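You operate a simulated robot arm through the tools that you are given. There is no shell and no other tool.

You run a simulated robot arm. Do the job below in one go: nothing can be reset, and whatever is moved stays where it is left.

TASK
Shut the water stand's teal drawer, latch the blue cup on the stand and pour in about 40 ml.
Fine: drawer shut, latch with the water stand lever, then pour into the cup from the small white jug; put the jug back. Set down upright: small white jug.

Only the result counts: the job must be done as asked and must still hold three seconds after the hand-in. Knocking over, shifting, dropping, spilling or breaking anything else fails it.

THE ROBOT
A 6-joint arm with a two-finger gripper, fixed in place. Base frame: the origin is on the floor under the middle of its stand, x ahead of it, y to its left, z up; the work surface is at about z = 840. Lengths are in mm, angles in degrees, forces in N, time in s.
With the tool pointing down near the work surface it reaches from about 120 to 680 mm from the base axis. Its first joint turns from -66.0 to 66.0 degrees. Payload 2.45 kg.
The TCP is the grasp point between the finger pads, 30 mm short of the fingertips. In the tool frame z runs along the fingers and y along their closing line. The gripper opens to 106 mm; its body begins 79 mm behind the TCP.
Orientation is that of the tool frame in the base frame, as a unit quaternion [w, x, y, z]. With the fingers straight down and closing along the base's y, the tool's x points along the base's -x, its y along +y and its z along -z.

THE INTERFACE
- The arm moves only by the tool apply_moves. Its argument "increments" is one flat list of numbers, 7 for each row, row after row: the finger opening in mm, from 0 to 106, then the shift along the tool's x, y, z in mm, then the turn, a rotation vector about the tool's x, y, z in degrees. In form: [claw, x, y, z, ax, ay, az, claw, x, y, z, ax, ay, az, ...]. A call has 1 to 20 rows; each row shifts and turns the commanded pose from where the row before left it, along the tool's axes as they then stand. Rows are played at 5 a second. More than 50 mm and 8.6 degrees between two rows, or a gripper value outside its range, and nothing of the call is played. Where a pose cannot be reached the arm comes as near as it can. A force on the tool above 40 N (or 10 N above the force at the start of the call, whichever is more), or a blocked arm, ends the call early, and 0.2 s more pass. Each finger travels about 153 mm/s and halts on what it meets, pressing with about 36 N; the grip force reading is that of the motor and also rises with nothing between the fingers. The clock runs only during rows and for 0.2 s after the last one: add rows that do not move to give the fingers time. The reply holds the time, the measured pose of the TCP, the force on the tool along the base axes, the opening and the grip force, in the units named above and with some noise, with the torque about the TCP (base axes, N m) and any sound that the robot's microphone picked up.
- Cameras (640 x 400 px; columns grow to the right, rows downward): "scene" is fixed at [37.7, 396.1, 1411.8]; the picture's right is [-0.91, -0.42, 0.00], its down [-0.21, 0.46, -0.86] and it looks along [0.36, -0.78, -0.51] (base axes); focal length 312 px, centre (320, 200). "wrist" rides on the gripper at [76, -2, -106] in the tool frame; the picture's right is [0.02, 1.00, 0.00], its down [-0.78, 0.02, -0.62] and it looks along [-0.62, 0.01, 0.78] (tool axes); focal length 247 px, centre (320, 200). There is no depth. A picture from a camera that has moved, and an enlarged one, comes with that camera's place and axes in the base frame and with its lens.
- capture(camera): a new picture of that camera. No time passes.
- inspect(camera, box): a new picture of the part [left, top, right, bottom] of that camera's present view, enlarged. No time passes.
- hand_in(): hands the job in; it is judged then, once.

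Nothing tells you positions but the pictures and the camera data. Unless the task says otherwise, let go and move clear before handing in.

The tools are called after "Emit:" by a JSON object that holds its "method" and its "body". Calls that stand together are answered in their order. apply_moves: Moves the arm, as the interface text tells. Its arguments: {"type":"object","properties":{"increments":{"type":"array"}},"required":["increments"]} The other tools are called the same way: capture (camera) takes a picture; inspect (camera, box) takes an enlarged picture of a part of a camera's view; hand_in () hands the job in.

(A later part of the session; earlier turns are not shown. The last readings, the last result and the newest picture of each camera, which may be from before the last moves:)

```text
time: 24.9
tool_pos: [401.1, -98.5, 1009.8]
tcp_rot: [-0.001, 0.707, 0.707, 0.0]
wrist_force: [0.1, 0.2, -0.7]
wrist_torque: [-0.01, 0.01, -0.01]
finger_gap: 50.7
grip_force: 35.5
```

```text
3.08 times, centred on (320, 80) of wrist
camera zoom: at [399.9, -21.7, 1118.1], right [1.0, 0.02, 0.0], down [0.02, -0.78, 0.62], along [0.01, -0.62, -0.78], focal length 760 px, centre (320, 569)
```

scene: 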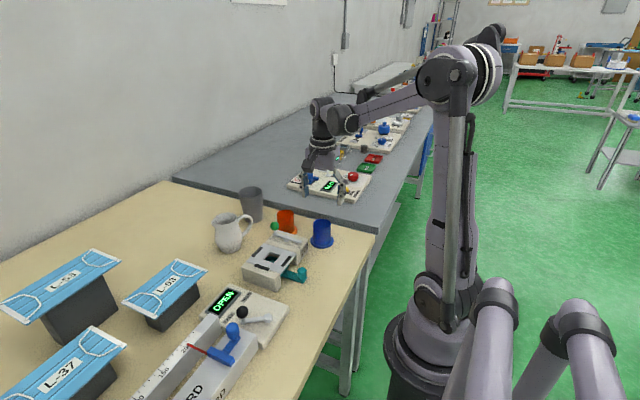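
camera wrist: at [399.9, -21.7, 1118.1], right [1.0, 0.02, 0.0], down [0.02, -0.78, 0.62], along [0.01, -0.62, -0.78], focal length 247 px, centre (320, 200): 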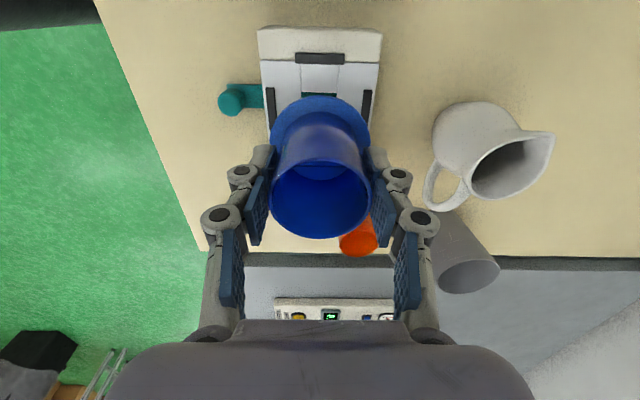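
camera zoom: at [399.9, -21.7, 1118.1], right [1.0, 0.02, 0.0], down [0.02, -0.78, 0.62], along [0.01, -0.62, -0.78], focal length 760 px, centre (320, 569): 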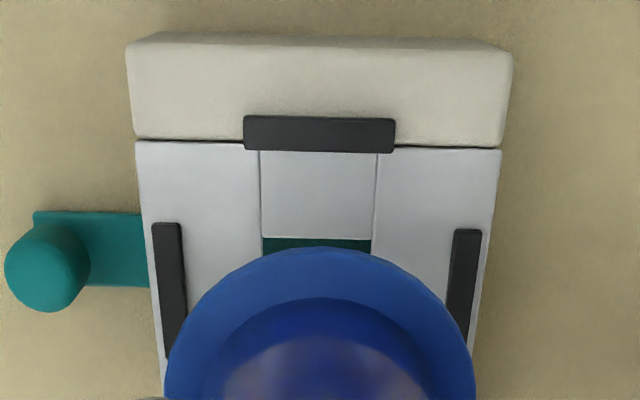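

The stop centre comes out at (399.3, -100.3). I'll shift about 1 mm and lower the cup most of the way.

Emit:
{"method": "apply_moves", "body": {"increments": [45, -1.2, -1.2, 12, 0, 0, 0, 45, 0, 0, 15, 0, 0, 0, 45, 0, 0, 15, 0, 0, 0, 45, 0, 0, 15, 0, 0, 0, 45, 0, 0, 0, 0, 0, 0]}}

Emit:
{"method": "inspect", "body": {"camera": "wrist", "box": [220, 30, 420, 250]}}

Emit:
{"method": "inspect", "body": {"camera": "scene", "box": [220, 190, 340, 290]}}

```text
time: 26.1
tool_pos: [399.7, -100.5, 952.6]
tcp_rot: [-0.001, 0.707, 0.708, 0.0]
wrist_force: [-0.5, -0.1, -1.5]
wrist_torque: [0.0, 0.03, -0.01]
finger_gap: 50.7
grip_force: 36.1
```

```text
1.82 times, centred on (320, 140) of wrist
camera zoom: at [398.6, -23.4, 1060.7], right [1.0, 0.02, 0.0], down [0.02, -0.78, 0.62], along [0.01, -0.62, -0.78], focal length 449 px, centre (320, 309)
```

zoom: 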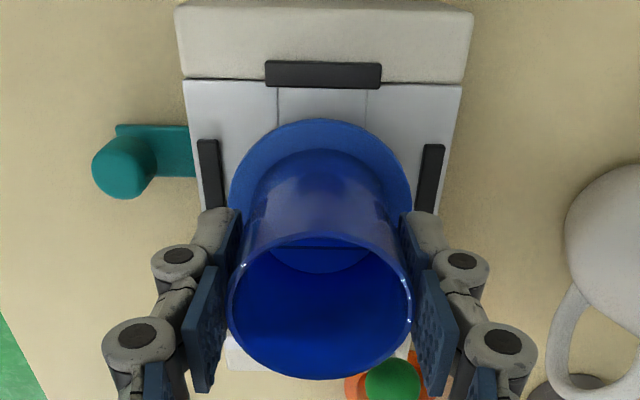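

```text
4.00 times, centred on (280, 240) of scene
camera zoom: at [37.7, 396.1, 1411.8], right [-0.91, -0.42, 0.0], down [-0.21, 0.46, -0.86], along [0.36, -0.78, -0.51], focal length 1248 px, centre (480, 40)
```

zoom: 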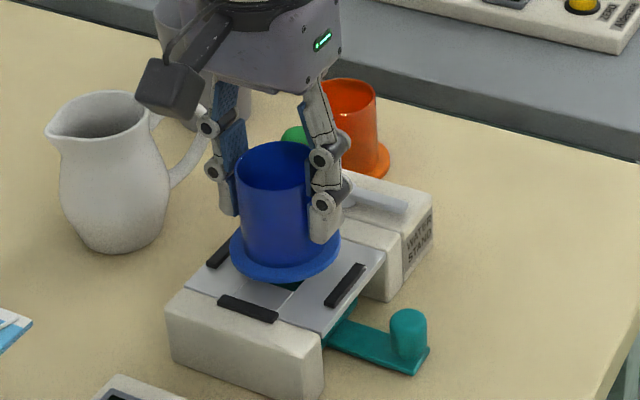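

It looks well centred between the stops. I'll lower it gently until the plate carries it.

Emit:
{"method": "apply_moves", "body": {"increments": [45, 0, 0, 4, 0, 0, 0, 45, 0, 0, 4, 0, 0, 0, 45, 0, 0, 2, 0, 0, 0, 45, 0, 0, 2, 0, 0, 0]}}

Emit:
{"method": "inspect", "body": {"camera": "wrist", "box": [220, 30, 420, 250]}}

Emit:
{"method": "inspect", "body": {"camera": "scene", "box": [220, 190, 340, 290]}}

```text
time: 27.1
tool_pos: [399.6, -100.4, 941.4]
tcp_rot: [-0.001, 0.706, 0.708, 0.002]
wrist_force: [0.5, -0.3, 0.5]
wrist_torque: [-0.02, -0.01, 0.02]
finger_gap: 50.9
grip_force: 36.0
```

```text
1.82 times, centred on (320, 140) of wrist
camera zoom: at [398.3, -23.2, 1048.8], right [1.0, 0.02, 0.0], down [0.02, -0.78, 0.62], along [0.01, -0.62, -0.78], focal length 449 px, centre (320, 309)
```

zoom: 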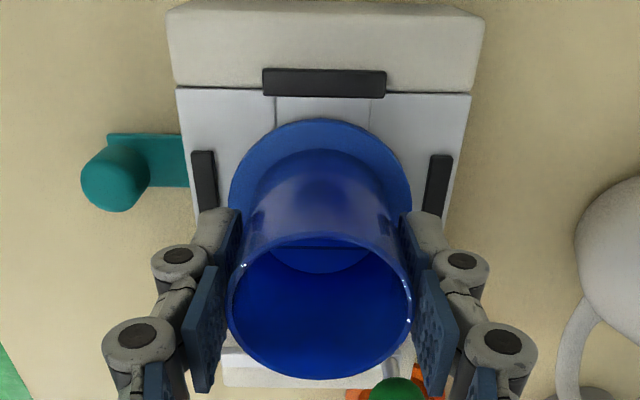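

```text
4.00 times, centred on (280, 240) of scene
camera zoom: at [37.7, 396.1, 1411.8], right [-0.91, -0.42, 0.0], down [-0.21, 0.46, -0.86], along [0.36, -0.78, -0.51], focal length 1248 px, centre (480, 40)
```

zoom: 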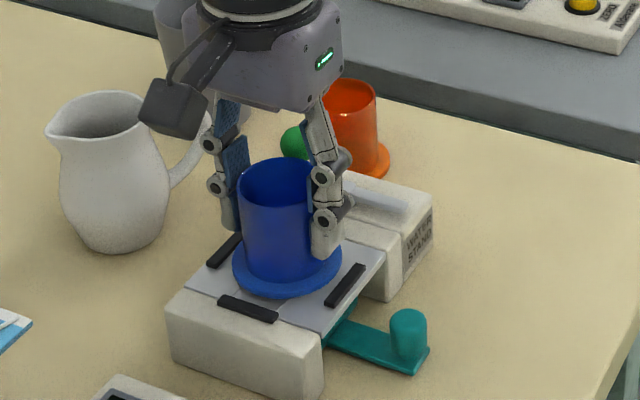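

Emit:
{"method": "apply_moves", "body": {"increments": [45, 0, 0, 1.5, 0, 0, 0, 45, 0, 0, 1.5, 0, 0, 0, 45, 0, 0, 1, 0, 0, 0]}}

```text
time: 27.9
tool_pos: [399.7, -100.8, 938.0]
tcp_rot: [-0.001, 0.707, 0.707, 0.0]
wrist_force: [0.7, 0.6, -0.6]
wrist_torque: [0.03, 0.0, 0.01]
finger_gap: 50.8
grip_force: 35.6
```

Emit:
{"method": "apply_moves", "body": {"increments": [45, 0, 0, 1, 0, 0, 0, 45, 0, 0, 1, 0, 0, 0]}}

Emit:
{"method": "inspect", "body": {"camera": "scene", "box": [240, 210, 320, 280]}}

```text
time: 28.5
tool_pos: [399.9, -101.1, 935.8]
tcp_rot: [0.0, 0.708, 0.707, 0.0]
wrist_force: [0.0, 0.3, 25.3]
wrist_torque: [-0.03, -0.02, 0.02]
finger_gap: 50.9
grip_force: 36.0
```

```text
5.71 times, centred on (280, 245) of scene
camera zoom: at [37.4, 396.2, 1411.7], right [-0.91, -0.42, 0.0], down [-0.21, 0.46, -0.86], along [0.36, -0.78, -0.51], focal length 1783 px, centre (549, -57)
```

zoom: 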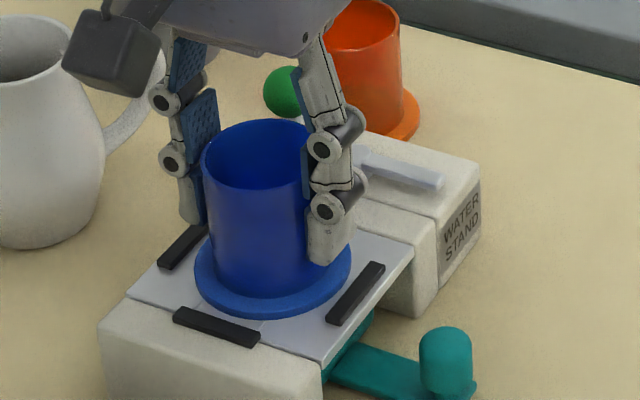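

The plate is carrying the cup (25 N). I'll ease up slightly, open, and rise clear.

Emit:
{"method": "apply_moves", "body": {"increments": [45, 0, 0, -0.5, 0, 0, 0, 52, 0, 0, 0, 0, 0, 0, 60, 0, 0, 0, 0, 0, 0, 76, 0, 0, 0, 0, 0, 0, 76, 0, 0, 0, 0, 0, 0]}}

Emit:
{"method": "apply_moves", "body": {"increments": [76, 0, 0, -10, 0, 0, 0, 76, 0, 0, -25, 0, 0, 0, 76, 0, 0, -30, 0, 0, 0, 76, 0, 0, -30, 0, 0, 0, 76, 0, 0, -30, 0, 0, 0, 76, 0, 0, 0, 0, 0, 0]}}

Emit:
{"method": "capture", "body": {"camera": "wrist"}}

Emit:
{"method": "inspect", "body": {"camera": "scene", "box": [220, 180, 360, 300]}}

```text
time: 29.7
tool_pos: [400.0, -100.7, 934.8]
tcp_rot: [-0.001, 0.707, 0.707, 0.0]
wrist_force: [0.2, 0.5, -0.2]
wrist_torque: [-0.03, 0.01, 0.02]
finger_gap: 75.9
grip_force: 0.1
```

```text
time: 31.1
tool_pos: [399.4, -101.4, 1061.0]
tcp_rot: [-0.001, 0.707, 0.707, -0.001]
wrist_force: [-0.3, 0.5, 0.9]
wrist_torque: [0.02, -0.01, 0.0]
finger_gap: 76.1
grip_force: 0.0
```

```text
taken
camera wrist: at [398.7, -23.9, 1167.9], right [1.0, 0.02, 0.0], down [0.02, -0.78, 0.62], along [0.01, -0.62, -0.78], focal length 247 px, centre (320, 200)
```

wrist: 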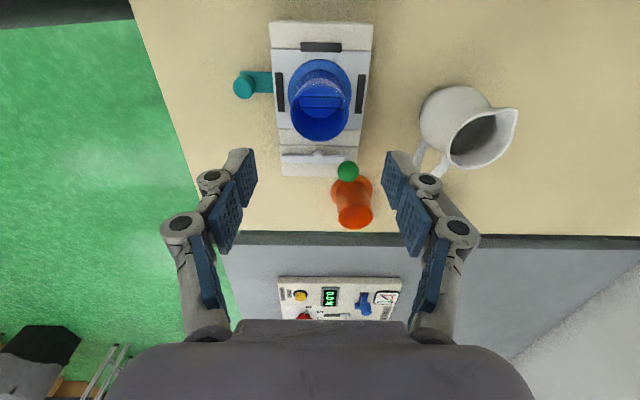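

```text
3.33 times, centred on (290, 240) of scene
camera zoom: at [37.7, 396.1, 1411.8], right [-0.91, -0.42, 0.0], down [-0.21, 0.46, -0.86], along [0.36, -0.78, -0.51], focal length 1040 px, centre (420, 67)
```

zoom: 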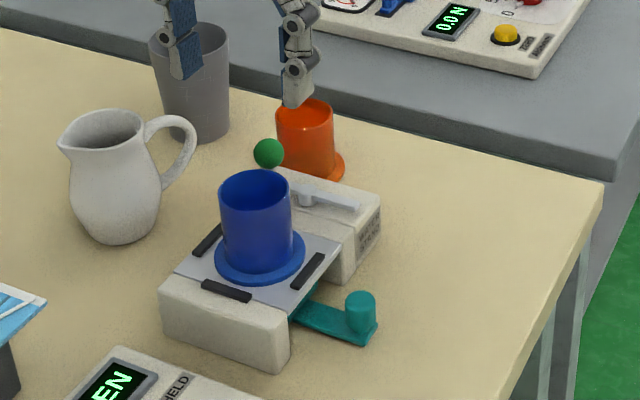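

The cup stands on the plate between the stops. I'll enlarge the lever and cup to plan the latch motion.

Emit:
{"method": "inspect", "body": {"camera": "wrist", "box": [250, 10, 400, 240]}}

Emit:
{"method": "inspect", "body": {"camera": "wrist", "box": [270, 115, 370, 195]}}

Emit:
{"method": "inspect", "body": {"camera": "scene", "box": [260, 210, 350, 290]}}

```text
1.74 times, centred on (325, 125) of wrist
camera zoom: at [398.7, -23.9, 1167.9], right [1.0, 0.02, 0.0], down [0.02, -0.78, 0.62], along [0.01, -0.62, -0.78], focal length 430 px, centre (311, 330)
```

zoom: 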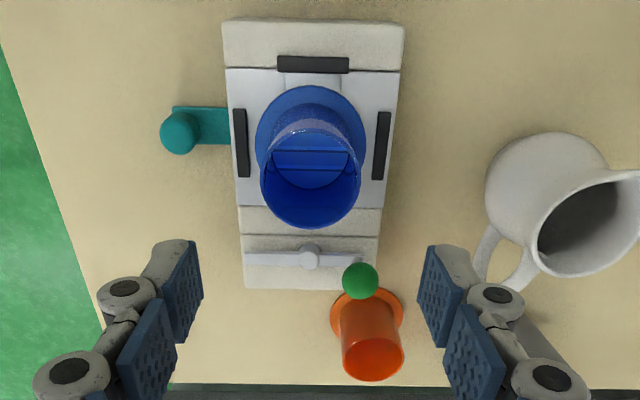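

```text
5.00 times, centred on (320, 155) of wrist
camera zoom: at [398.7, -23.9, 1167.9], right [1.0, 0.02, 0.0], down [0.02, -0.78, 0.62], along [0.01, -0.62, -0.78], focal length 1235 px, centre (320, 425)
```

zoom: 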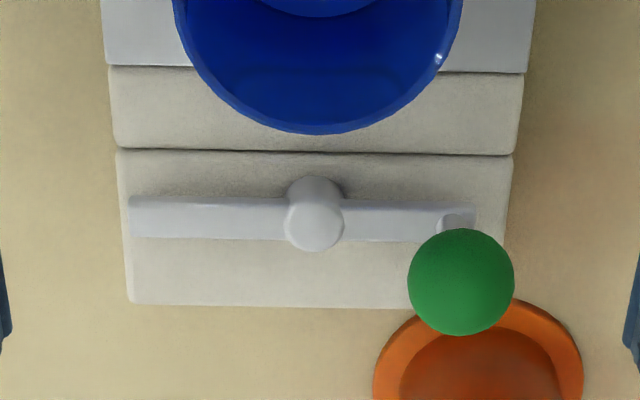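

```text
5.00 times, centred on (305, 250) of scene
camera zoom: at [37.7, 396.1, 1411.8], right [-0.91, -0.42, 0.0], down [-0.21, 0.46, -0.86], along [0.36, -0.78, -0.51], focal length 1560 px, centre (395, -50)
```

zoom: 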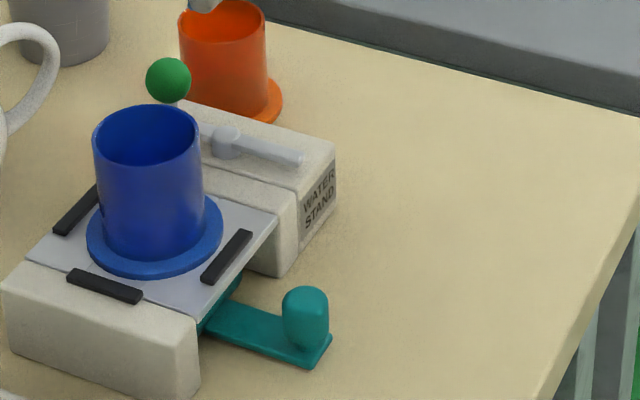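

The lever's hub is at about (399.5, -175), with a 46 mm bar toward -x and the green knob at about (433.5, -176, 922). Turning the lever clockwise (seen from above) swings the bar over the cup's flange while the knob goes to -y. I'll position above the knob.

Emit:
{"method": "apply_moves", "body": {"increments": [60, -25, 11.3, 0, 0, 0, 0, 60, -25, 11.3, 0, 0, 0, 0, 60, -25, 11.4, 0, 0, 0, 0, 60, 0, 0, 30, 0, 0, 0, 60, 0, 0, 25, 0, 0, 0, 60, 0, 0, 0, 0, 0, 0]}}

Emit:
{"method": "inspect", "body": {"camera": "wrist", "box": [220, 60, 420, 260]}}

Emit:
{"method": "inspect", "body": {"camera": "scene", "box": [240, 150, 360, 270]}}

```text
time: 32.5
tool_pos: [432.9, -176.3, 1004.7]
tcp_rot: [0.0, 0.707, 0.707, 0.001]
wrist_force: [-0.3, 0.1, 0.1]
wrist_torque: [0.0, -0.03, 0.03]
finger_gap: 59.9
grip_force: 0.1
```

```text
2.00 times, centred on (320, 160) of wrist
camera zoom: at [432.2, -98.2, 1112.4], right [1.0, 0.02, 0.0], down [0.02, -0.78, 0.62], along [0.01, -0.62, -0.78], focal length 494 px, centre (320, 280)
```

zoom: 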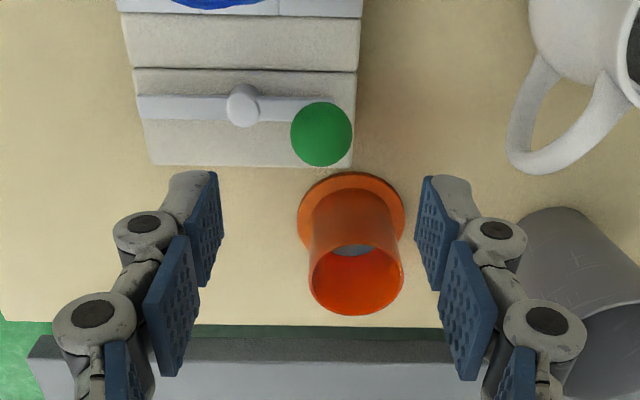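

```text
3.33 times, centred on (300, 210) of scene
camera zoom: at [37.7, 396.1, 1411.8], right [-0.91, -0.42, 0.0], down [-0.21, 0.46, -0.86], along [0.36, -0.78, -0.51], focal length 1040 px, centre (387, 167)
```

zoom: 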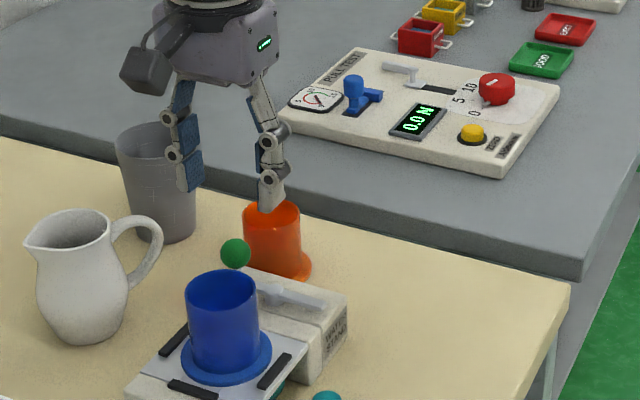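

The gripper is aligned over the knob. I'll descend to put the distal pads beside it and check.

Emit:
{"method": "apply_moves", "body": {"increments": [60, 0, 0.4, 20, 0, 0, 0, 60, 0, 0, 20, 0, 0, 0, 60, 0, 0, 15, 0, 0, 0, 60, 0, 0, 13, 0, 0, 0, 60, 0, 0, 0, 0, 0, 0]}}

Emit:
{"method": "inspect", "body": {"camera": "wrist", "box": [220, 60, 420, 260]}}

Emit:
{"method": "inspect", "body": {"camera": "scene", "box": [240, 180, 340, 280]}}

```text
time: 33.7
tool_pos: [433.1, -175.9, 936.5]
tcp_rot: [-0.001, 0.707, 0.707, 0.001]
wrist_force: [-0.2, 0.4, -0.5]
wrist_torque: [-0.01, 0.02, 0.0]
finger_gap: 59.7
grip_force: 0.0
```

```text
2.00 times, centred on (320, 160) of wrist
camera zoom: at [432.6, -98.4, 1044.4], right [1.0, 0.02, 0.0], down [0.02, -0.78, 0.62], along [0.01, -0.62, -0.78], focal length 494 px, centre (320, 280)
```

zoom: 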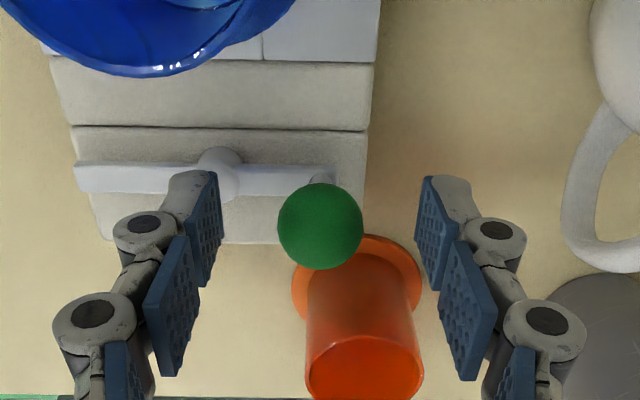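

```text
4.00 times, centred on (290, 230) of scene
camera zoom: at [37.7, 396.1, 1411.8], right [-0.91, -0.42, 0.0], down [-0.21, 0.46, -0.86], along [0.36, -0.78, -0.51], focal length 1248 px, centre (440, 80)
```

zoom: 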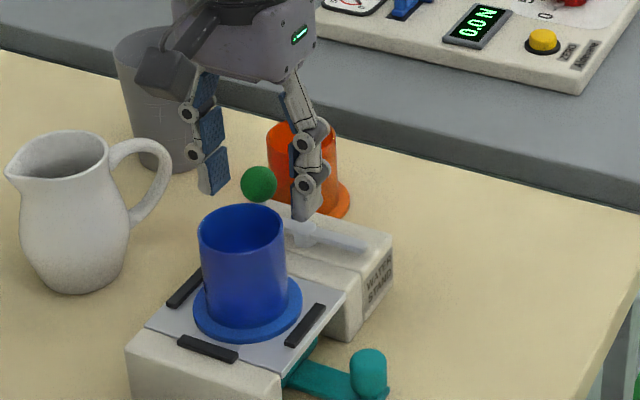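

Emit:
{"method": "apply_moves", "body": {"increments": [40, 0, 0, 0, 0, 0, 0, 28, 0, 0, 0, 0, 0, 0, 16, 0, 0, 0, 0, 0, 0, 16, 0, 0, 0, 0, 0, 0]}}

Emit:
{"method": "inspect", "body": {"camera": "wrist", "box": [220, 60, 420, 260]}}

```text
time: 34.7
tool_pos: [433.0, -175.5, 936.3]
tcp_rot: [0.0, 0.708, 0.706, 0.001]
wrist_force: [0.9, -0.4, 1.3]
wrist_torque: [-0.01, -0.05, 0.04]
finger_gap: 23.0
grip_force: 44.5
```

```text
2.00 times, centred on (320, 160) of wrist
camera zoom: at [432.7, -98.4, 1044.7], right [1.0, 0.02, 0.0], down [0.02, -0.78, 0.62], along [0.01, -0.62, -0.78], focal length 494 px, centre (320, 280)
```

zoom: 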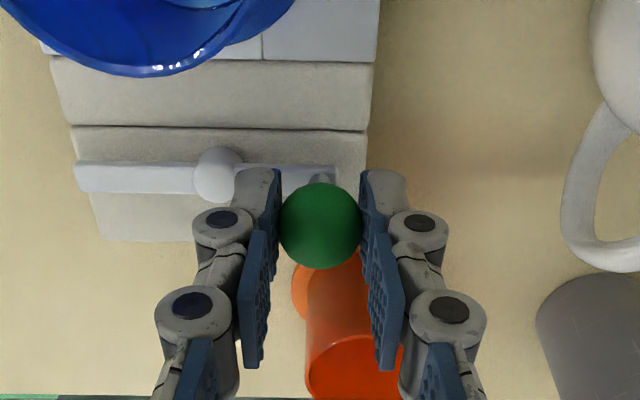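

The knob is gripped. I'll start the clockwise swing with a small test arc and check the resistance.

Emit:
{"method": "apply_moves", "body": {"increments": [16, -2.92, -0.13, 0, 0, 0, 0, 16, -2.9, -0.38, 0, 0, 0, 0, 16, -2.85, -0.63, 0, 0, 0, 0]}}

Emit:
{"method": "inspect", "body": {"camera": "wrist", "box": [220, 60, 420, 260]}}

```text
time: 35.5
tool_pos: [432.9, -182.5, 937.7]
tcp_rot: [-0.001, 0.707, 0.707, 0.0]
wrist_force: [2.2, 8.6, -5.9]
wrist_torque: [0.79, 0.01, -0.29]
finger_gap: 23.4
grip_force: 45.6
```

```text
2.00 times, centred on (320, 160) of wrist
camera zoom: at [432.1, -106.6, 1044.8], right [1.0, 0.02, 0.0], down [0.02, -0.78, 0.62], along [0.01, -0.62, -0.78], focal length 494 px, centre (320, 280)
```

zoom: 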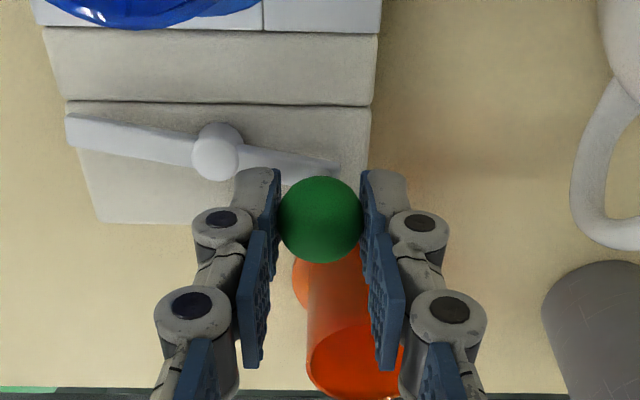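

The lever is turning the right way: the bar swings toward the cup. I'll continue to about 45°.

Emit:
{"method": "apply_moves", "body": {"increments": [16, -2.79, -0.88, 0, 0, 0, 0, 16, -2.7, -1.12, 0, 0, 0, 0, 16, -2.59, -1.35, 0, 0, 0, 0, 16, -2.47, -1.57, 0, 0, 0, 0, 16, -2.32, -1.78, 0, 0, 0, 0, 16, -2.15, -1.97, 0, 0, 0, 0]}}

Emit:
{"method": "inspect", "body": {"camera": "wrist", "box": [200, 0, 440, 260]}}

```text
time: 36.9
tool_pos: [427.1, -202.8, 937.6]
tcp_rot: [0.005, 0.708, 0.706, 0.002]
wrist_force: [30.2, -8.5, -1.4]
wrist_torque: [0.32, -0.4, -0.54]
finger_gap: 23.4
grip_force: 44.9
```

```text
1.54 times, centred on (320, 130) of wrist
camera zoom: at [425.5, -123.6, 1044.4], right [1.0, 0.02, 0.01], down [0.01, -0.78, 0.63], along [0.02, -0.63, -0.78], focal length 380 px, centre (320, 308)
```

zoom: 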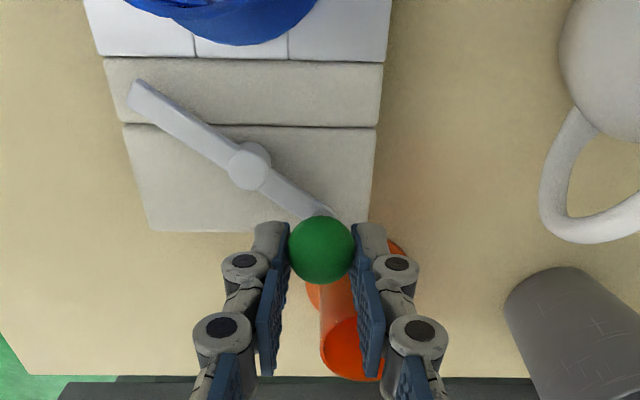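

The swing is about a third of the way, but the knob is slipping along the pads because the push has become radial. I'll let go, rise, and re-grip with the closing line tangential to the lever's arc.

Emit:
{"method": "apply_moves", "body": {"increments": [30, 0, 0, 0, 0, 0, 0, 56, 0, 0, 0, 0, 0, 0, 56, 0, 0, 0, 0, 0, 0, 56, 0, 0, -25, 0, 0, 0, 56, 0, 0, -30, 0, 0, 0, 56, 0, 0, 0, 0, 0, 0]}}

Emit:
{"method": "inspect", "body": {"camera": "wrist", "box": [200, 0, 440, 260]}}

```text
time: 38.3
tool_pos: [424.1, -200.0, 994.1]
tcp_rot: [-0.001, 0.708, 0.707, 0.001]
wrist_force: [-0.5, 0.6, 0.3]
wrist_torque: [-0.01, -0.04, -0.01]
finger_gap: 56.1
grip_force: 0.0
```

```text
1.54 times, centred on (320, 130) of wrist
camera zoom: at [423.5, -122.2, 1100.7], right [1.0, 0.02, 0.0], down [0.02, -0.78, 0.62], along [0.01, -0.62, -0.78], focal length 380 px, centre (320, 308)
```

zoom: 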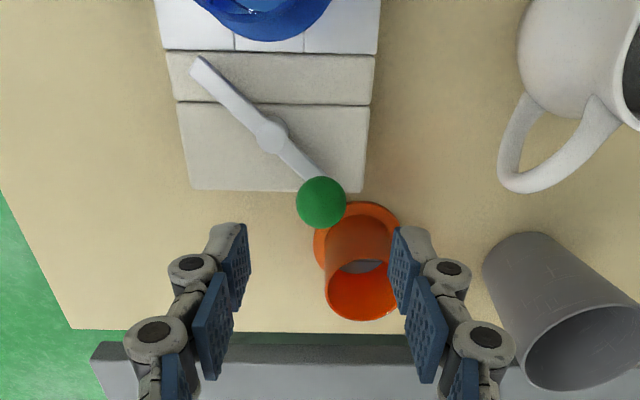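

The lever is now at about 43° and stays put. I'll turn the tool about 47° so the pads push tangentially, recentre and look before descending.

Emit:
{"method": "apply_moves", "body": {"increments": [56, 0, 0, 0, 0, 0, -7.8, 56, 0, 0, 0, 0, 0, -7.8, 56, 0, 0, 0, 0, 0, -7.8, 56, 0, 0, 0, 0, 0, -7.8, 56, 0, 0, 0, 0, 0, -7.8, 56, 0, 0, 0, 0, 0, -8, 56, 1.1, 1.7, 0, 0, 0, 0, 56, 0, 0, 0, 0, 0, 0]}}

Emit:
{"method": "capture", "body": {"camera": "wrist"}}

```text
time: 40.1
tool_pos: [425.1, -196.7, 994.4]
tcp_rot: [-0.001, 0.367, 0.93, 0.0]
wrist_force: [-0.4, -0.2, 0.3]
wrist_torque: [0.03, -0.01, 0.04]
finger_gap: 55.9
grip_force: 0.2
```

```text
taken
camera wrist: at [368.1, -145.5, 1100.6], right [0.67, 0.75, 0.0], down [0.58, -0.52, 0.62], along [0.46, -0.41, -0.78], focal length 247 px, centre (320, 200)
```

wrist: 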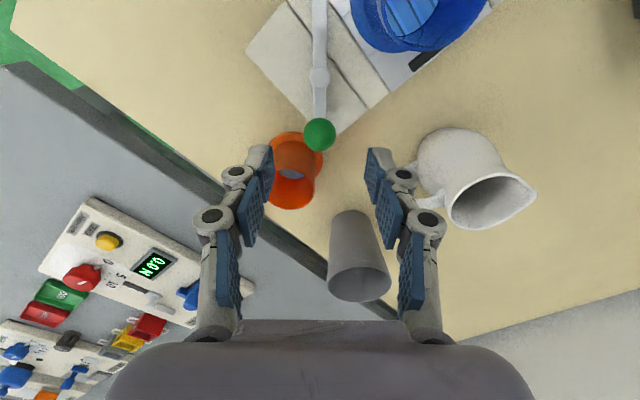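

The lever lines up with the picture's vertical, so the pads now face the tangential direction. I'll descend and grip the knob again.

Emit:
{"method": "apply_moves", "body": {"increments": [56, 0, 0, 20, 0, 0, 0, 56, 0, 0, 20, 0, 0, 0, 56, 0, 0, 18, 0, 0, 0, 56, 0, 0, 0, 0, 0, 0, 36, 0, 0, 0, 0, 0, 0, 24, 0, 0, 0, 0, 0, 0, 16, 0, 0, 0, 0, 0, 0, 16, 0, 0, 0, 0, 0, 0]}}

Emit:
{"method": "capture", "body": {"camera": "wrist"}}

```text
time: 41.9
tool_pos: [424.4, -196.9, 935.7]
tcp_rot: [0.0, 0.366, 0.931, 0.001]
wrist_force: [0.1, 0.2, -3.8]
wrist_torque: [-0.01, -0.01, -0.03]
finger_gap: 23.1
grip_force: 44.8
```

```text
taken
camera wrist: at [368.1, -145.6, 1042.6], right [0.67, 0.75, 0.0], down [0.58, -0.52, 0.62], along [0.46, -0.41, -0.78], focal length 247 px, centre (320, 200)
```

wrist: 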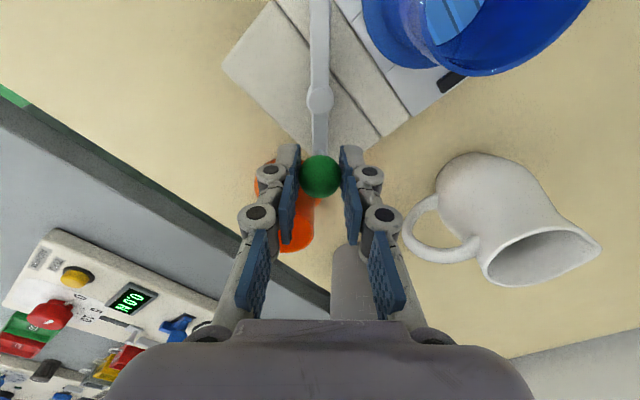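

Gripped. I'll follow the arc now, turning the tool along with the lever, 20° at a time.

Emit:
{"method": "apply_moves", "body": {"increments": [16, 0.13, -2.99, 0, 0, 0, 5, 16, 0.13, -2.99, 0, 0, 0, 5, 16, 0.13, -2.99, 0, 0, 0, 5, 16, 0.13, -2.99, 0, 0, 0, 5]}}

Emit:
{"method": "capture", "body": {"camera": "wrist"}}

```text
time: 42.9
tool_pos: [415.7, -204.2, 935.1]
tcp_rot: [0.001, 0.523, 0.852, 0.001]
wrist_force: [3.7, -0.4, 1.0]
wrist_torque: [-0.19, -0.08, -0.09]
finger_gap: 23.2
grip_force: 44.5
```

```text
taken
camera wrist: at [379.8, -136.3, 1042.5], right [0.88, 0.47, 0.0], down [0.37, -0.69, 0.62], along [0.29, -0.55, -0.78], focal length 247 px, centre (320, 200)
```

wrist: 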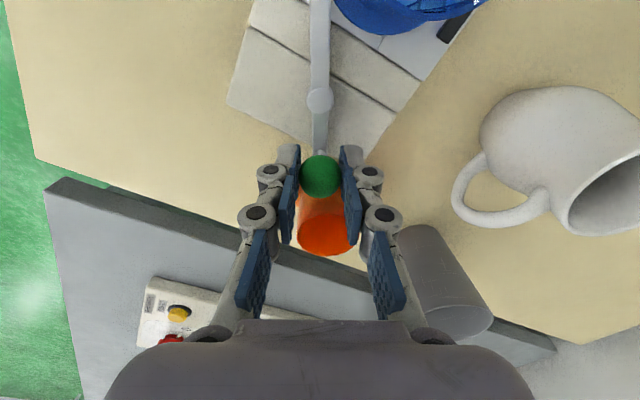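

Low forces and the lever follows nicely. I'll continue another 15°, watching the bar's tip near the cup.

Emit:
{"method": "apply_moves", "body": {"increments": [16, 0.13, -2.99, 0, 0, 0, 5, 16, 0.13, -2.99, 0, 0, 0, 5, 16, 0.13, -2.99, 0, 0, 0, 5]}}

Emit:
{"method": "capture", "body": {"camera": "wrist"}}

Emit:
{"method": "inspect", "body": {"camera": "scene", "box": [240, 190, 340, 290]}}

```text
time: 43.7
tool_pos: [407.3, -207.2, 935.2]
tcp_rot: [0.002, 0.63, 0.776, 0.0]
wrist_force: [9.8, -0.6, 14.5]
wrist_torque: [-0.26, -0.18, -0.3]
finger_gap: 23.1
grip_force: 45.1
```

```text
taken
camera wrist: at [390.1, -132.4, 1042.5], right [0.97, 0.23, 0.0], down [0.18, -0.76, 0.62], along [0.14, -0.6, -0.78], focal length 247 px, centre (320, 200)
```

wrist: 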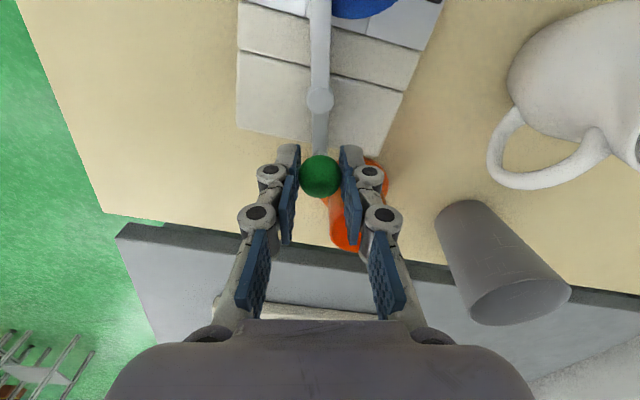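

```text
4.00 times, centred on (290, 240) of scene
camera zoom: at [37.8, 396.2, 1411.7], right [-0.91, -0.42, 0.0], down [-0.21, 0.46, -0.86], along [0.36, -0.78, -0.51], focal length 1248 px, centre (440, 40)
```

zoom: 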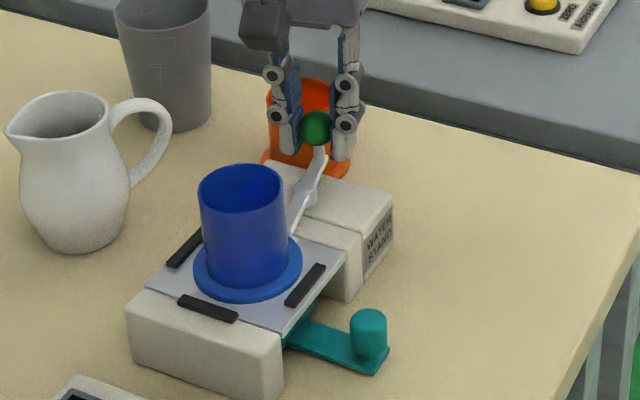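

The bar is now nearly over the flange (about 77°). I'll continue with the last degrees in small steps, watching for the stop.

Emit:
{"method": "apply_moves", "body": {"increments": [16, 0.1, -2.4, -0.4, 0, 0, 4, 16, 0.1, -2.4, 0, 0, 0, 4]}}

Emit:
{"method": "capture", "body": {"camera": "wrist"}}

Emit:
{"method": "inspect", "body": {"camera": "scene", "box": [250, 200, 330, 280]}}

```text
time: 44.3
tool_pos: [401.8, -208.3, 935.7]
tcp_rot: [0.0, 0.682, 0.732, 0.0]
wrist_force: [9.8, -1.9, 6.2]
wrist_torque: [-0.21, -0.2, -0.31]
finger_gap: 23.2
grip_force: 45.1
```

```text
taken
camera wrist: at [395.8, -131.4, 1042.5], right [1.0, 0.09, 0.0], down [0.07, -0.78, 0.62], along [0.06, -0.62, -0.78], focal length 247 px, centre (320, 200)
```

wrist: 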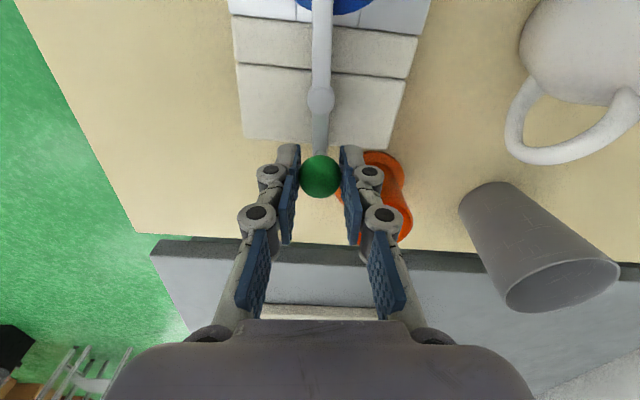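

```text
5.00 times, centred on (290, 240) of scene
camera zoom: at [37.9, 396.1, 1411.7], right [-0.91, -0.42, 0.0], down [-0.21, 0.46, -0.86], along [0.36, -0.78, -0.51], focal length 1560 px, centre (470, 0)
```

zoom: 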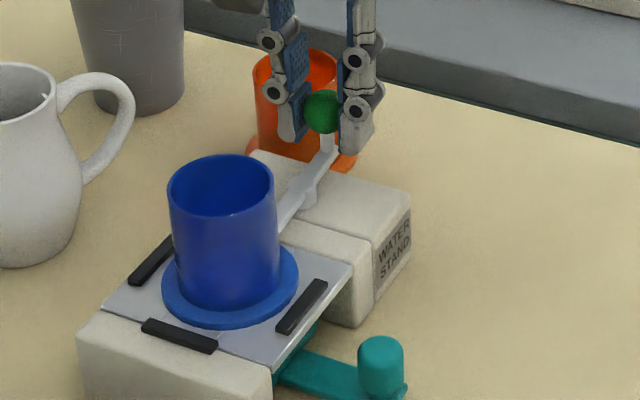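

Emit:
{"method": "apply_moves", "body": {"increments": [16, 0.05, -1.8, 0, 0, 0, 3, 16, 0.05, -1.2, 0, 0, 0, 2, 16, 0, 0, 0, 0, 0, 0]}}

Emit:
{"method": "capture", "body": {"camera": "wrist"}}

```text
time: 45.1
tool_pos: [400.0, -207.8, 934.5]
tcp_rot: [0.001, 0.713, 0.701, 0.001]
wrist_force: [13.3, -3.8, 4.8]
wrist_torque: [-0.09, -0.19, 0.14]
finger_gap: 23.1
grip_force: 45.2
```

```text
taken
camera wrist: at [399.7, -130.8, 1042.4], right [1.0, 0.0, 0.0], down [0.0, -0.78, 0.62], along [0.0, -0.62, -0.78], focal length 247 px, centre (320, 200)
```

wrist: 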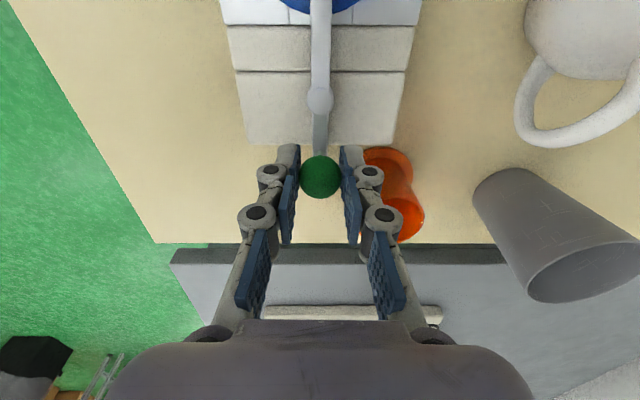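

Emit:
{"method": "apply_moves", "body": {"increments": [16, 0, -1.5, 0, 0, 0, 0, 16, 0, -1.5, 0, 0, 0, 0]}}

Emit:
{"method": "inspect", "body": {"camera": "wrist", "box": [220, 0, 420, 200]}}

```text
time: 45.7
tool_pos: [399.3, -209.2, 935.0]
tcp_rot: [0.003, 0.713, 0.701, 0.003]
wrist_force: [28.1, -1.0, -2.6]
wrist_torque: [0.37, -0.22, -0.11]
finger_gap: 23.2
grip_force: 45.0
```

```text
2.00 times, centred on (320, 100) of wrist
camera zoom: at [398.7, -130.8, 1042.3], right [1.0, 0.0, 0.01], down [0.0, -0.78, 0.62], along [0.01, -0.62, -0.78], focal length 494 px, centre (320, 400)
```

zoom: 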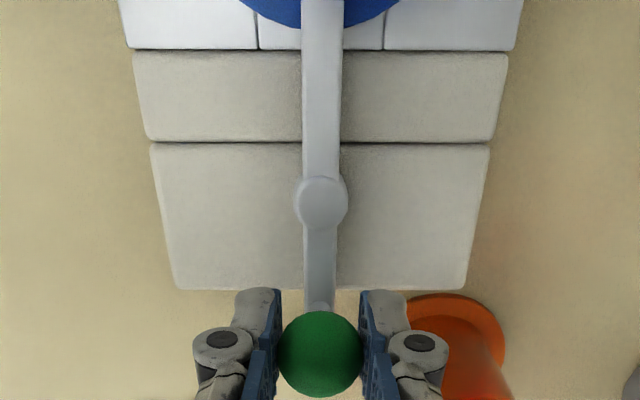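

The lever has reached its stop at 90°, with the bar over the flange. I'll release the knob and rise clear.

Emit:
{"method": "apply_moves", "body": {"increments": [16, 0, 2, 0, 0, 0, 0, 34, 0, 0, 0, 0, 0, 0, 50, 0, 0, 0, 0, 0, 0, 50, 0, 0, 0, 0, 0, 0, 50, 0, 0, -20, 0, 0, 0, 50, 0, 0, -40, 0, 0, 0, 50, 0, 0, -40, 0, 0, 0, 50, 0, 0, -40, 0, 0, 0, 50, 0, 0, 0, 0, 0, 0]}}

Emit:
{"method": "capture", "body": {"camera": "wrist"}}

Emit:
{"method": "inspect", "body": {"camera": "scene", "box": [220, 180, 360, 300]}}

Emit:
{"method": "inspect", "body": {"camera": "wrist", "box": [240, 0, 400, 160]}}

```text
time: 47.7
tool_pos: [397.7, -208.7, 1076.7]
tcp_rot: [-0.001, 0.713, 0.701, 0.001]
wrist_force: [-0.2, 1.4, 0.6]
wrist_torque: [-0.02, -0.01, 0.0]
finger_gap: 50.1
grip_force: 0.1
```

```text
taken
camera wrist: at [398.4, -131.2, 1182.8], right [1.0, 0.0, 0.0], down [0.0, -0.78, 0.62], along [0.0, -0.62, -0.78], focal length 247 px, centre (320, 200)
```

wrist: 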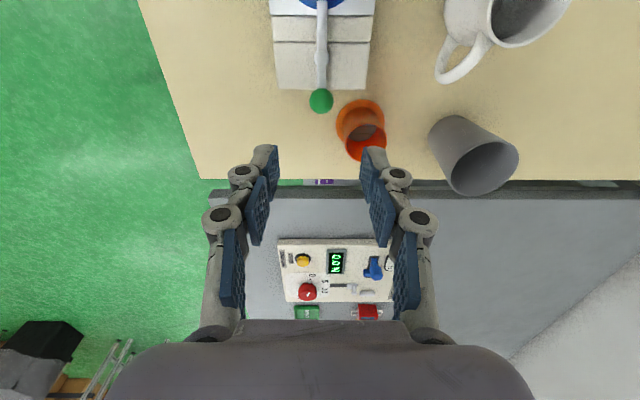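

```text
3.33 times, centred on (290, 240) of scene
camera zoom: at [37.7, 396.1, 1411.8], right [-0.91, -0.42, 0.0], down [-0.21, 0.46, -0.86], along [0.36, -0.78, -0.51], focal length 1040 px, centre (420, 67)
```

zoom: 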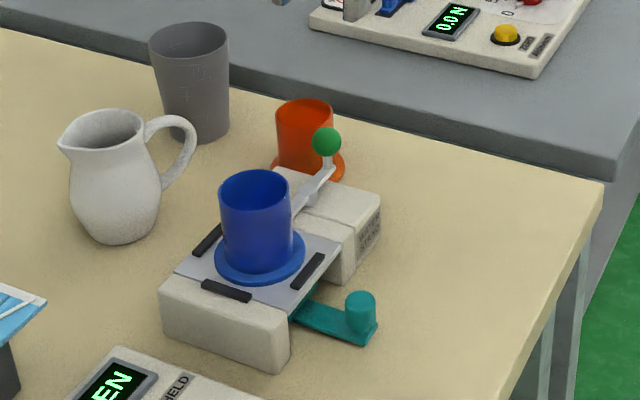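

```text
2.50 times, centred on (320, 80) of wrist
camera zoom: at [398.4, -131.2, 1182.8], right [1.0, 0.0, 0.0], down [0.0, -0.78, 0.62], along [0.0, -0.62, -0.78], focal length 617 px, centre (320, 500)
```

zoom: 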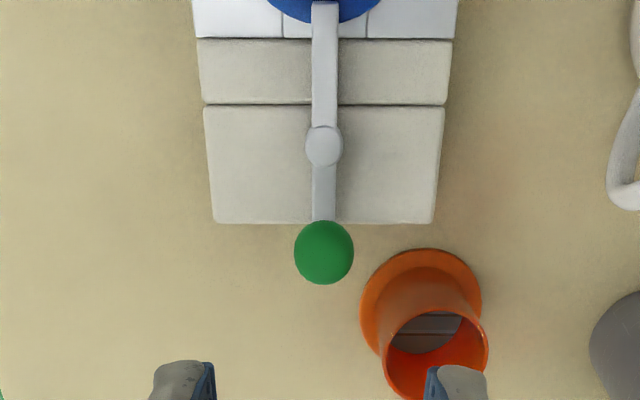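

The latch bar is over the cup's flange and the lever is at its stop. Now the jug: its mouth centre is near (550, -119, 951), with the spout pointing about 52° from +x. I'll move above it and turn the tool so the fingers would close across the spout–handle line, camera on the spout side.

Emit:
{"method": "apply_moves", "body": {"increments": [106, 23.1, 36.4, 0, 0, 0, 0, 106, 23.1, 36.4, 0, 0, 0, 0, 106, 23.1, 36.4, 0, 0, 0, 0, 106, 23.1, 36.4, 0, 0, 0, 0, 106, 0, 0, 0, 0, 0, 7.4, 106, 0, 0, 0, 0, 0, 7.4, 106, 0, 0, 0, 0, 0, 7.4, 106, 0, 0, 0, 0, 0, 7.4, 106, 0, 0, 0, 0, 0, 7.4, 106, 0, 0, 0, 0, 0, 0]}}

Emit:
{"method": "capture", "body": {"camera": "wrist"}}

Emit:
{"method": "capture", "body": {"camera": "scene"}}

```text
time: 49.9
tool_pos: [545.9, -118.6, 1075.5]
tcp_rot: [-0.001, 0.899, 0.438, 0.001]
wrist_force: [-0.7, 0.3, 0.0]
wrist_torque: [0.03, 0.01, 0.01]
finger_gap: 105.9
grip_force: 0.1
```

```text
taken
camera wrist: at [591.6, -56.5, 1182.8], right [0.8, -0.6, 0.0], down [-0.47, -0.63, 0.62], along [-0.37, -0.5, -0.78], focal length 247 px, centre (320, 200)
```

wrist: 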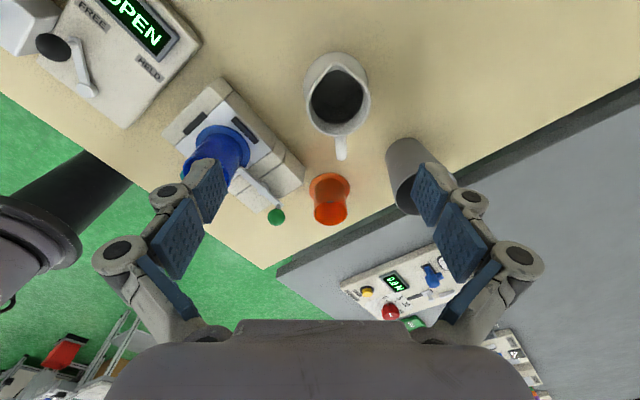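

```text
taken
```

scene: 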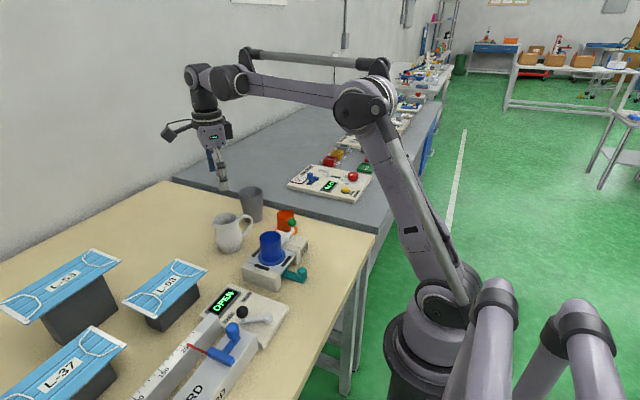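

The orientation is reachable. I'll enlarge the jug from here.

Emit:
{"method": "inspect", "body": {"camera": "wrist", "box": [290, 40, 390, 170]}}

Emit:
{"method": "inspect", "body": {"camera": "scene", "box": [200, 200, 270, 260]}}

Emit:
{"method": "inspect", "body": {"camera": "wrist", "box": [150, 60, 310, 230]}}

```text
3.08 times, centred on (340, 105) of wrist
camera zoom: at [591.6, -56.5, 1182.8], right [0.8, -0.6, 0.0], down [-0.47, -0.63, 0.62], along [-0.37, -0.5, -0.78], focal length 760 px, centre (258, 492)
```

zoom: 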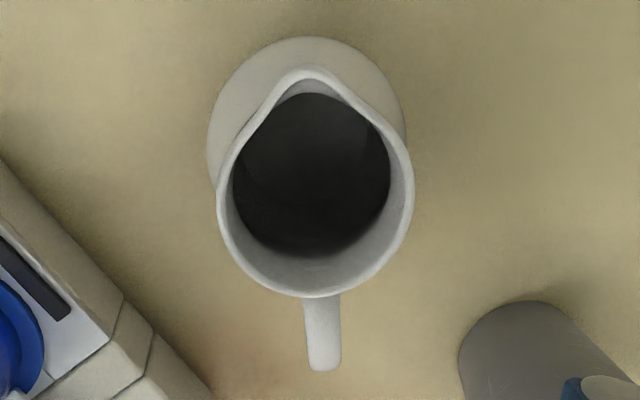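

```text
6.67 times, centred on (235, 230) of scene
camera zoom: at [37.7, 396.1, 1411.8], right [-0.91, -0.42, 0.0], down [-0.21, 0.46, -0.86], along [0.36, -0.78, -0.51], focal length 2080 px, centre (887, 0)
```

zoom: 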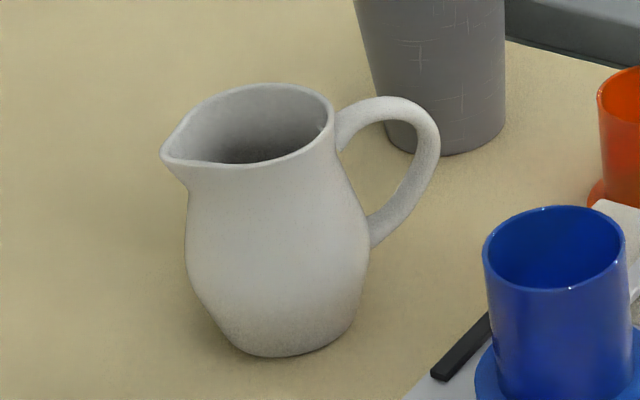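

```text
2.35 times, centred on (230, 145) of wrist
camera zoom: at [591.6, -56.5, 1182.8], right [0.8, -0.6, 0.0], down [-0.47, -0.63, 0.62], along [-0.37, -0.5, -0.78], focal length 581 px, centre (532, 329)
```

zoom: 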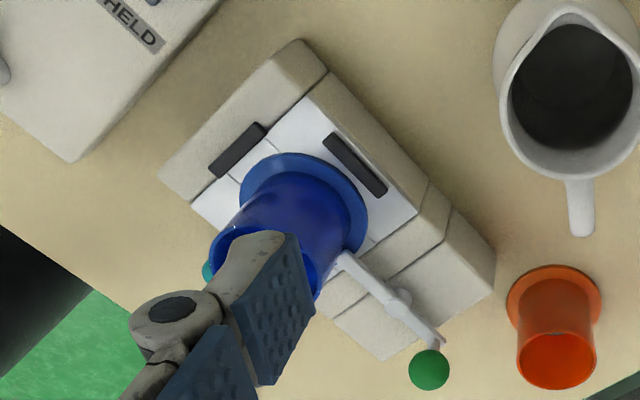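

Emit:
{"method": "inspect", "body": {"camera": "wrist", "box": [312, 56, 352, 96]}}

Emit:
{"method": "inspect", "body": {"camera": "wrist", "box": [300, 45, 380, 110]}}

```text
10.00 times, centred on (332, 76) of wrist
camera zoom: at [591.6, -56.5, 1182.8], right [0.8, -0.6, 0.0], down [-0.47, -0.63, 0.62], along [-0.37, -0.5, -0.78], focal length 2470 px, centre (200, 1440)
```

zoom: 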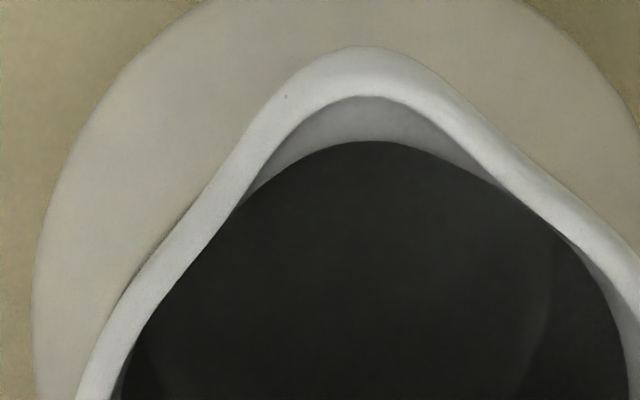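

```text
6.15 times, centred on (340, 78) of wrist
camera zoom: at [591.6, -56.5, 1182.8], right [0.8, -0.6, 0.0], down [-0.47, -0.63, 0.62], along [-0.37, -0.5, -0.78], focal length 1520 px, centre (197, 954)
```

zoom: 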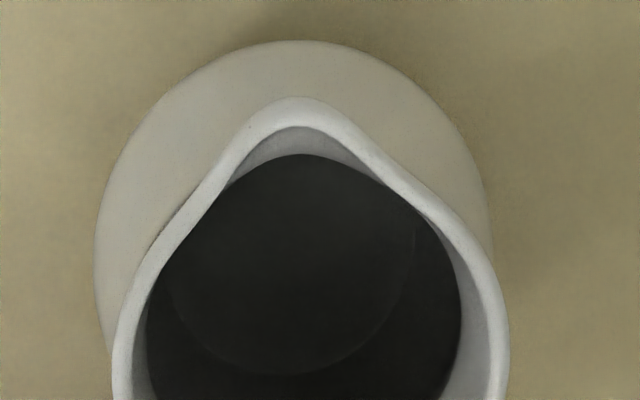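

The jug holds a dark liquid up to roughly z = 900 (about 60 mm deep). The spout–handle line is nearer 59°, with the jug axis near (558.5, -125). I'll refine the yaw and centring and look from lower.

Emit:
{"method": "apply_moves", "body": {"increments": [106, 2.6, 14.1, 20, 0, 0, 0, 106, 0, 0, 20, 0, 0, -7, 106, 0, 0, 20, 0, 0, 0, 106, 0, 0, 0, 0, 0, 0]}}

Emit:
{"method": "capture", "body": {"camera": "wrist"}}

Emit:
{"method": "inspect", "body": {"camera": "scene", "box": [180, 140, 300, 260]}}

```text
time: 50.9
tool_pos: [557.3, -126.3, 1013.9]
tcp_rot: [0.0, 0.871, 0.492, 0.001]
wrist_force: [0.6, -0.2, -0.5]
wrist_torque: [0.02, 0.0, 0.01]
finger_gap: 106.1
grip_force: 0.1
```

```text
taken
camera wrist: at [596.5, -58.2, 1122.2], right [0.87, -0.5, 0.0], down [-0.39, -0.68, 0.62], along [-0.31, -0.54, -0.78], focal length 247 px, centre (320, 200)
```

wrist: 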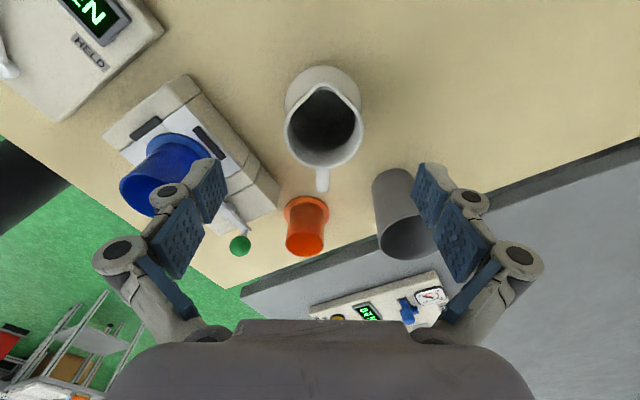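

```text
3.33 times, centred on (240, 200) of scene
camera zoom: at [37.7, 396.1, 1411.8], right [-0.91, -0.42, 0.0], down [-0.21, 0.46, -0.86], along [0.36, -0.78, -0.51], focal length 1040 px, centre (587, 200)
```

zoom: 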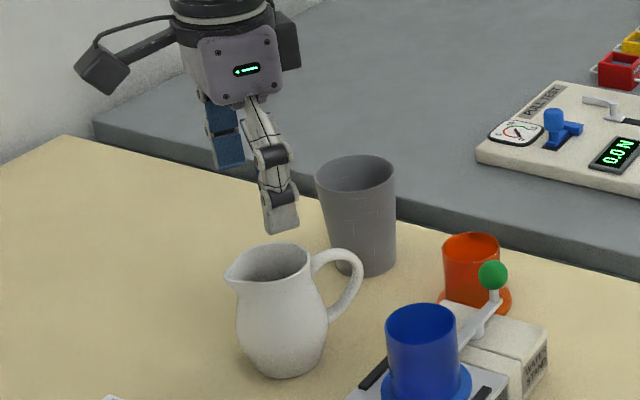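

Emit:
{"method": "inspect", "body": {"camera": "wrist", "box": [265, 50, 385, 200]}}

```text
2.67 times, centred on (325, 125) of wrist
camera zoom: at [596.5, -58.2, 1122.2], right [0.87, -0.5, 0.0], down [-0.39, -0.68, 0.62], along [-0.31, -0.54, -0.78], focal length 659 px, centre (307, 400)
```

zoom: 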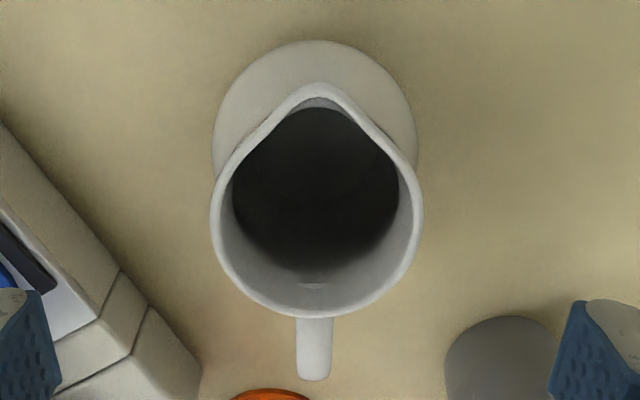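

The jug axis sits 3 mm behind and 2 mm to one side of the TCP, and the spout line is aligned. I'll correct and descend around the belly to TCP z ≈ 891.

Emit:
{"method": "apply_moves", "body": {"increments": [106, -3, 2, 20, 0, 0, 0, 106, 0, 0, 30, 0, 0, 0, 106, 0, 0, 30, 0, 0, 0, 106, 0, 0, 0, 0, 0, 0]}}

Emit:
{"method": "capture", "body": {"camera": "wrist"}}

Emit:
{"method": "inspect", "body": {"camera": "scene", "box": [180, 140, 300, 260]}}

```text
time: 51.9
tool_pos: [557.4, -127.5, 934.3]
tcp_rot: [-0.001, 0.871, 0.492, 0.0]
wrist_force: [0.0, -0.2, 0.1]
wrist_torque: [0.01, 0.0, -0.02]
finger_gap: 106.1
grip_force: 0.0
```

```text
taken
camera wrist: at [596.5, -61.3, 1042.7], right [0.87, -0.5, 0.0], down [-0.39, -0.68, 0.62], along [-0.31, -0.54, -0.78], focal length 247 px, centre (320, 200)
```

wrist: 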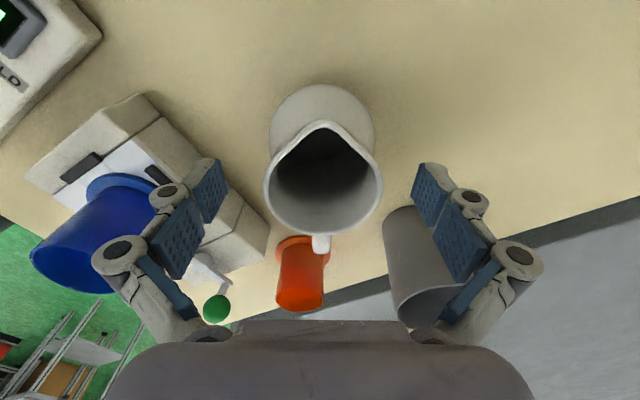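

```text
3.33 times, centred on (240, 200) of scene
camera zoom: at [37.7, 396.1, 1411.8], right [-0.91, -0.42, 0.0], down [-0.21, 0.46, -0.86], along [0.36, -0.78, -0.51], focal length 1040 px, centre (587, 200)
```

zoom: 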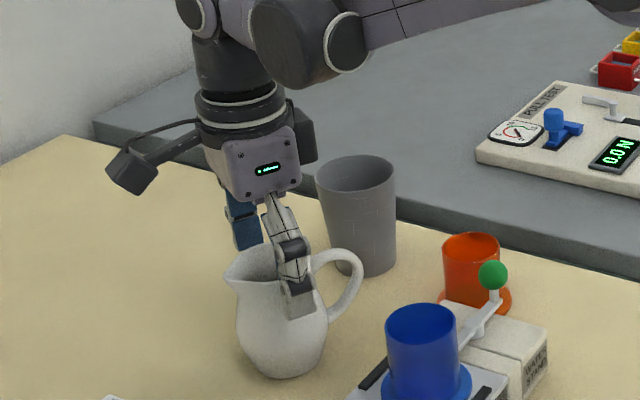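

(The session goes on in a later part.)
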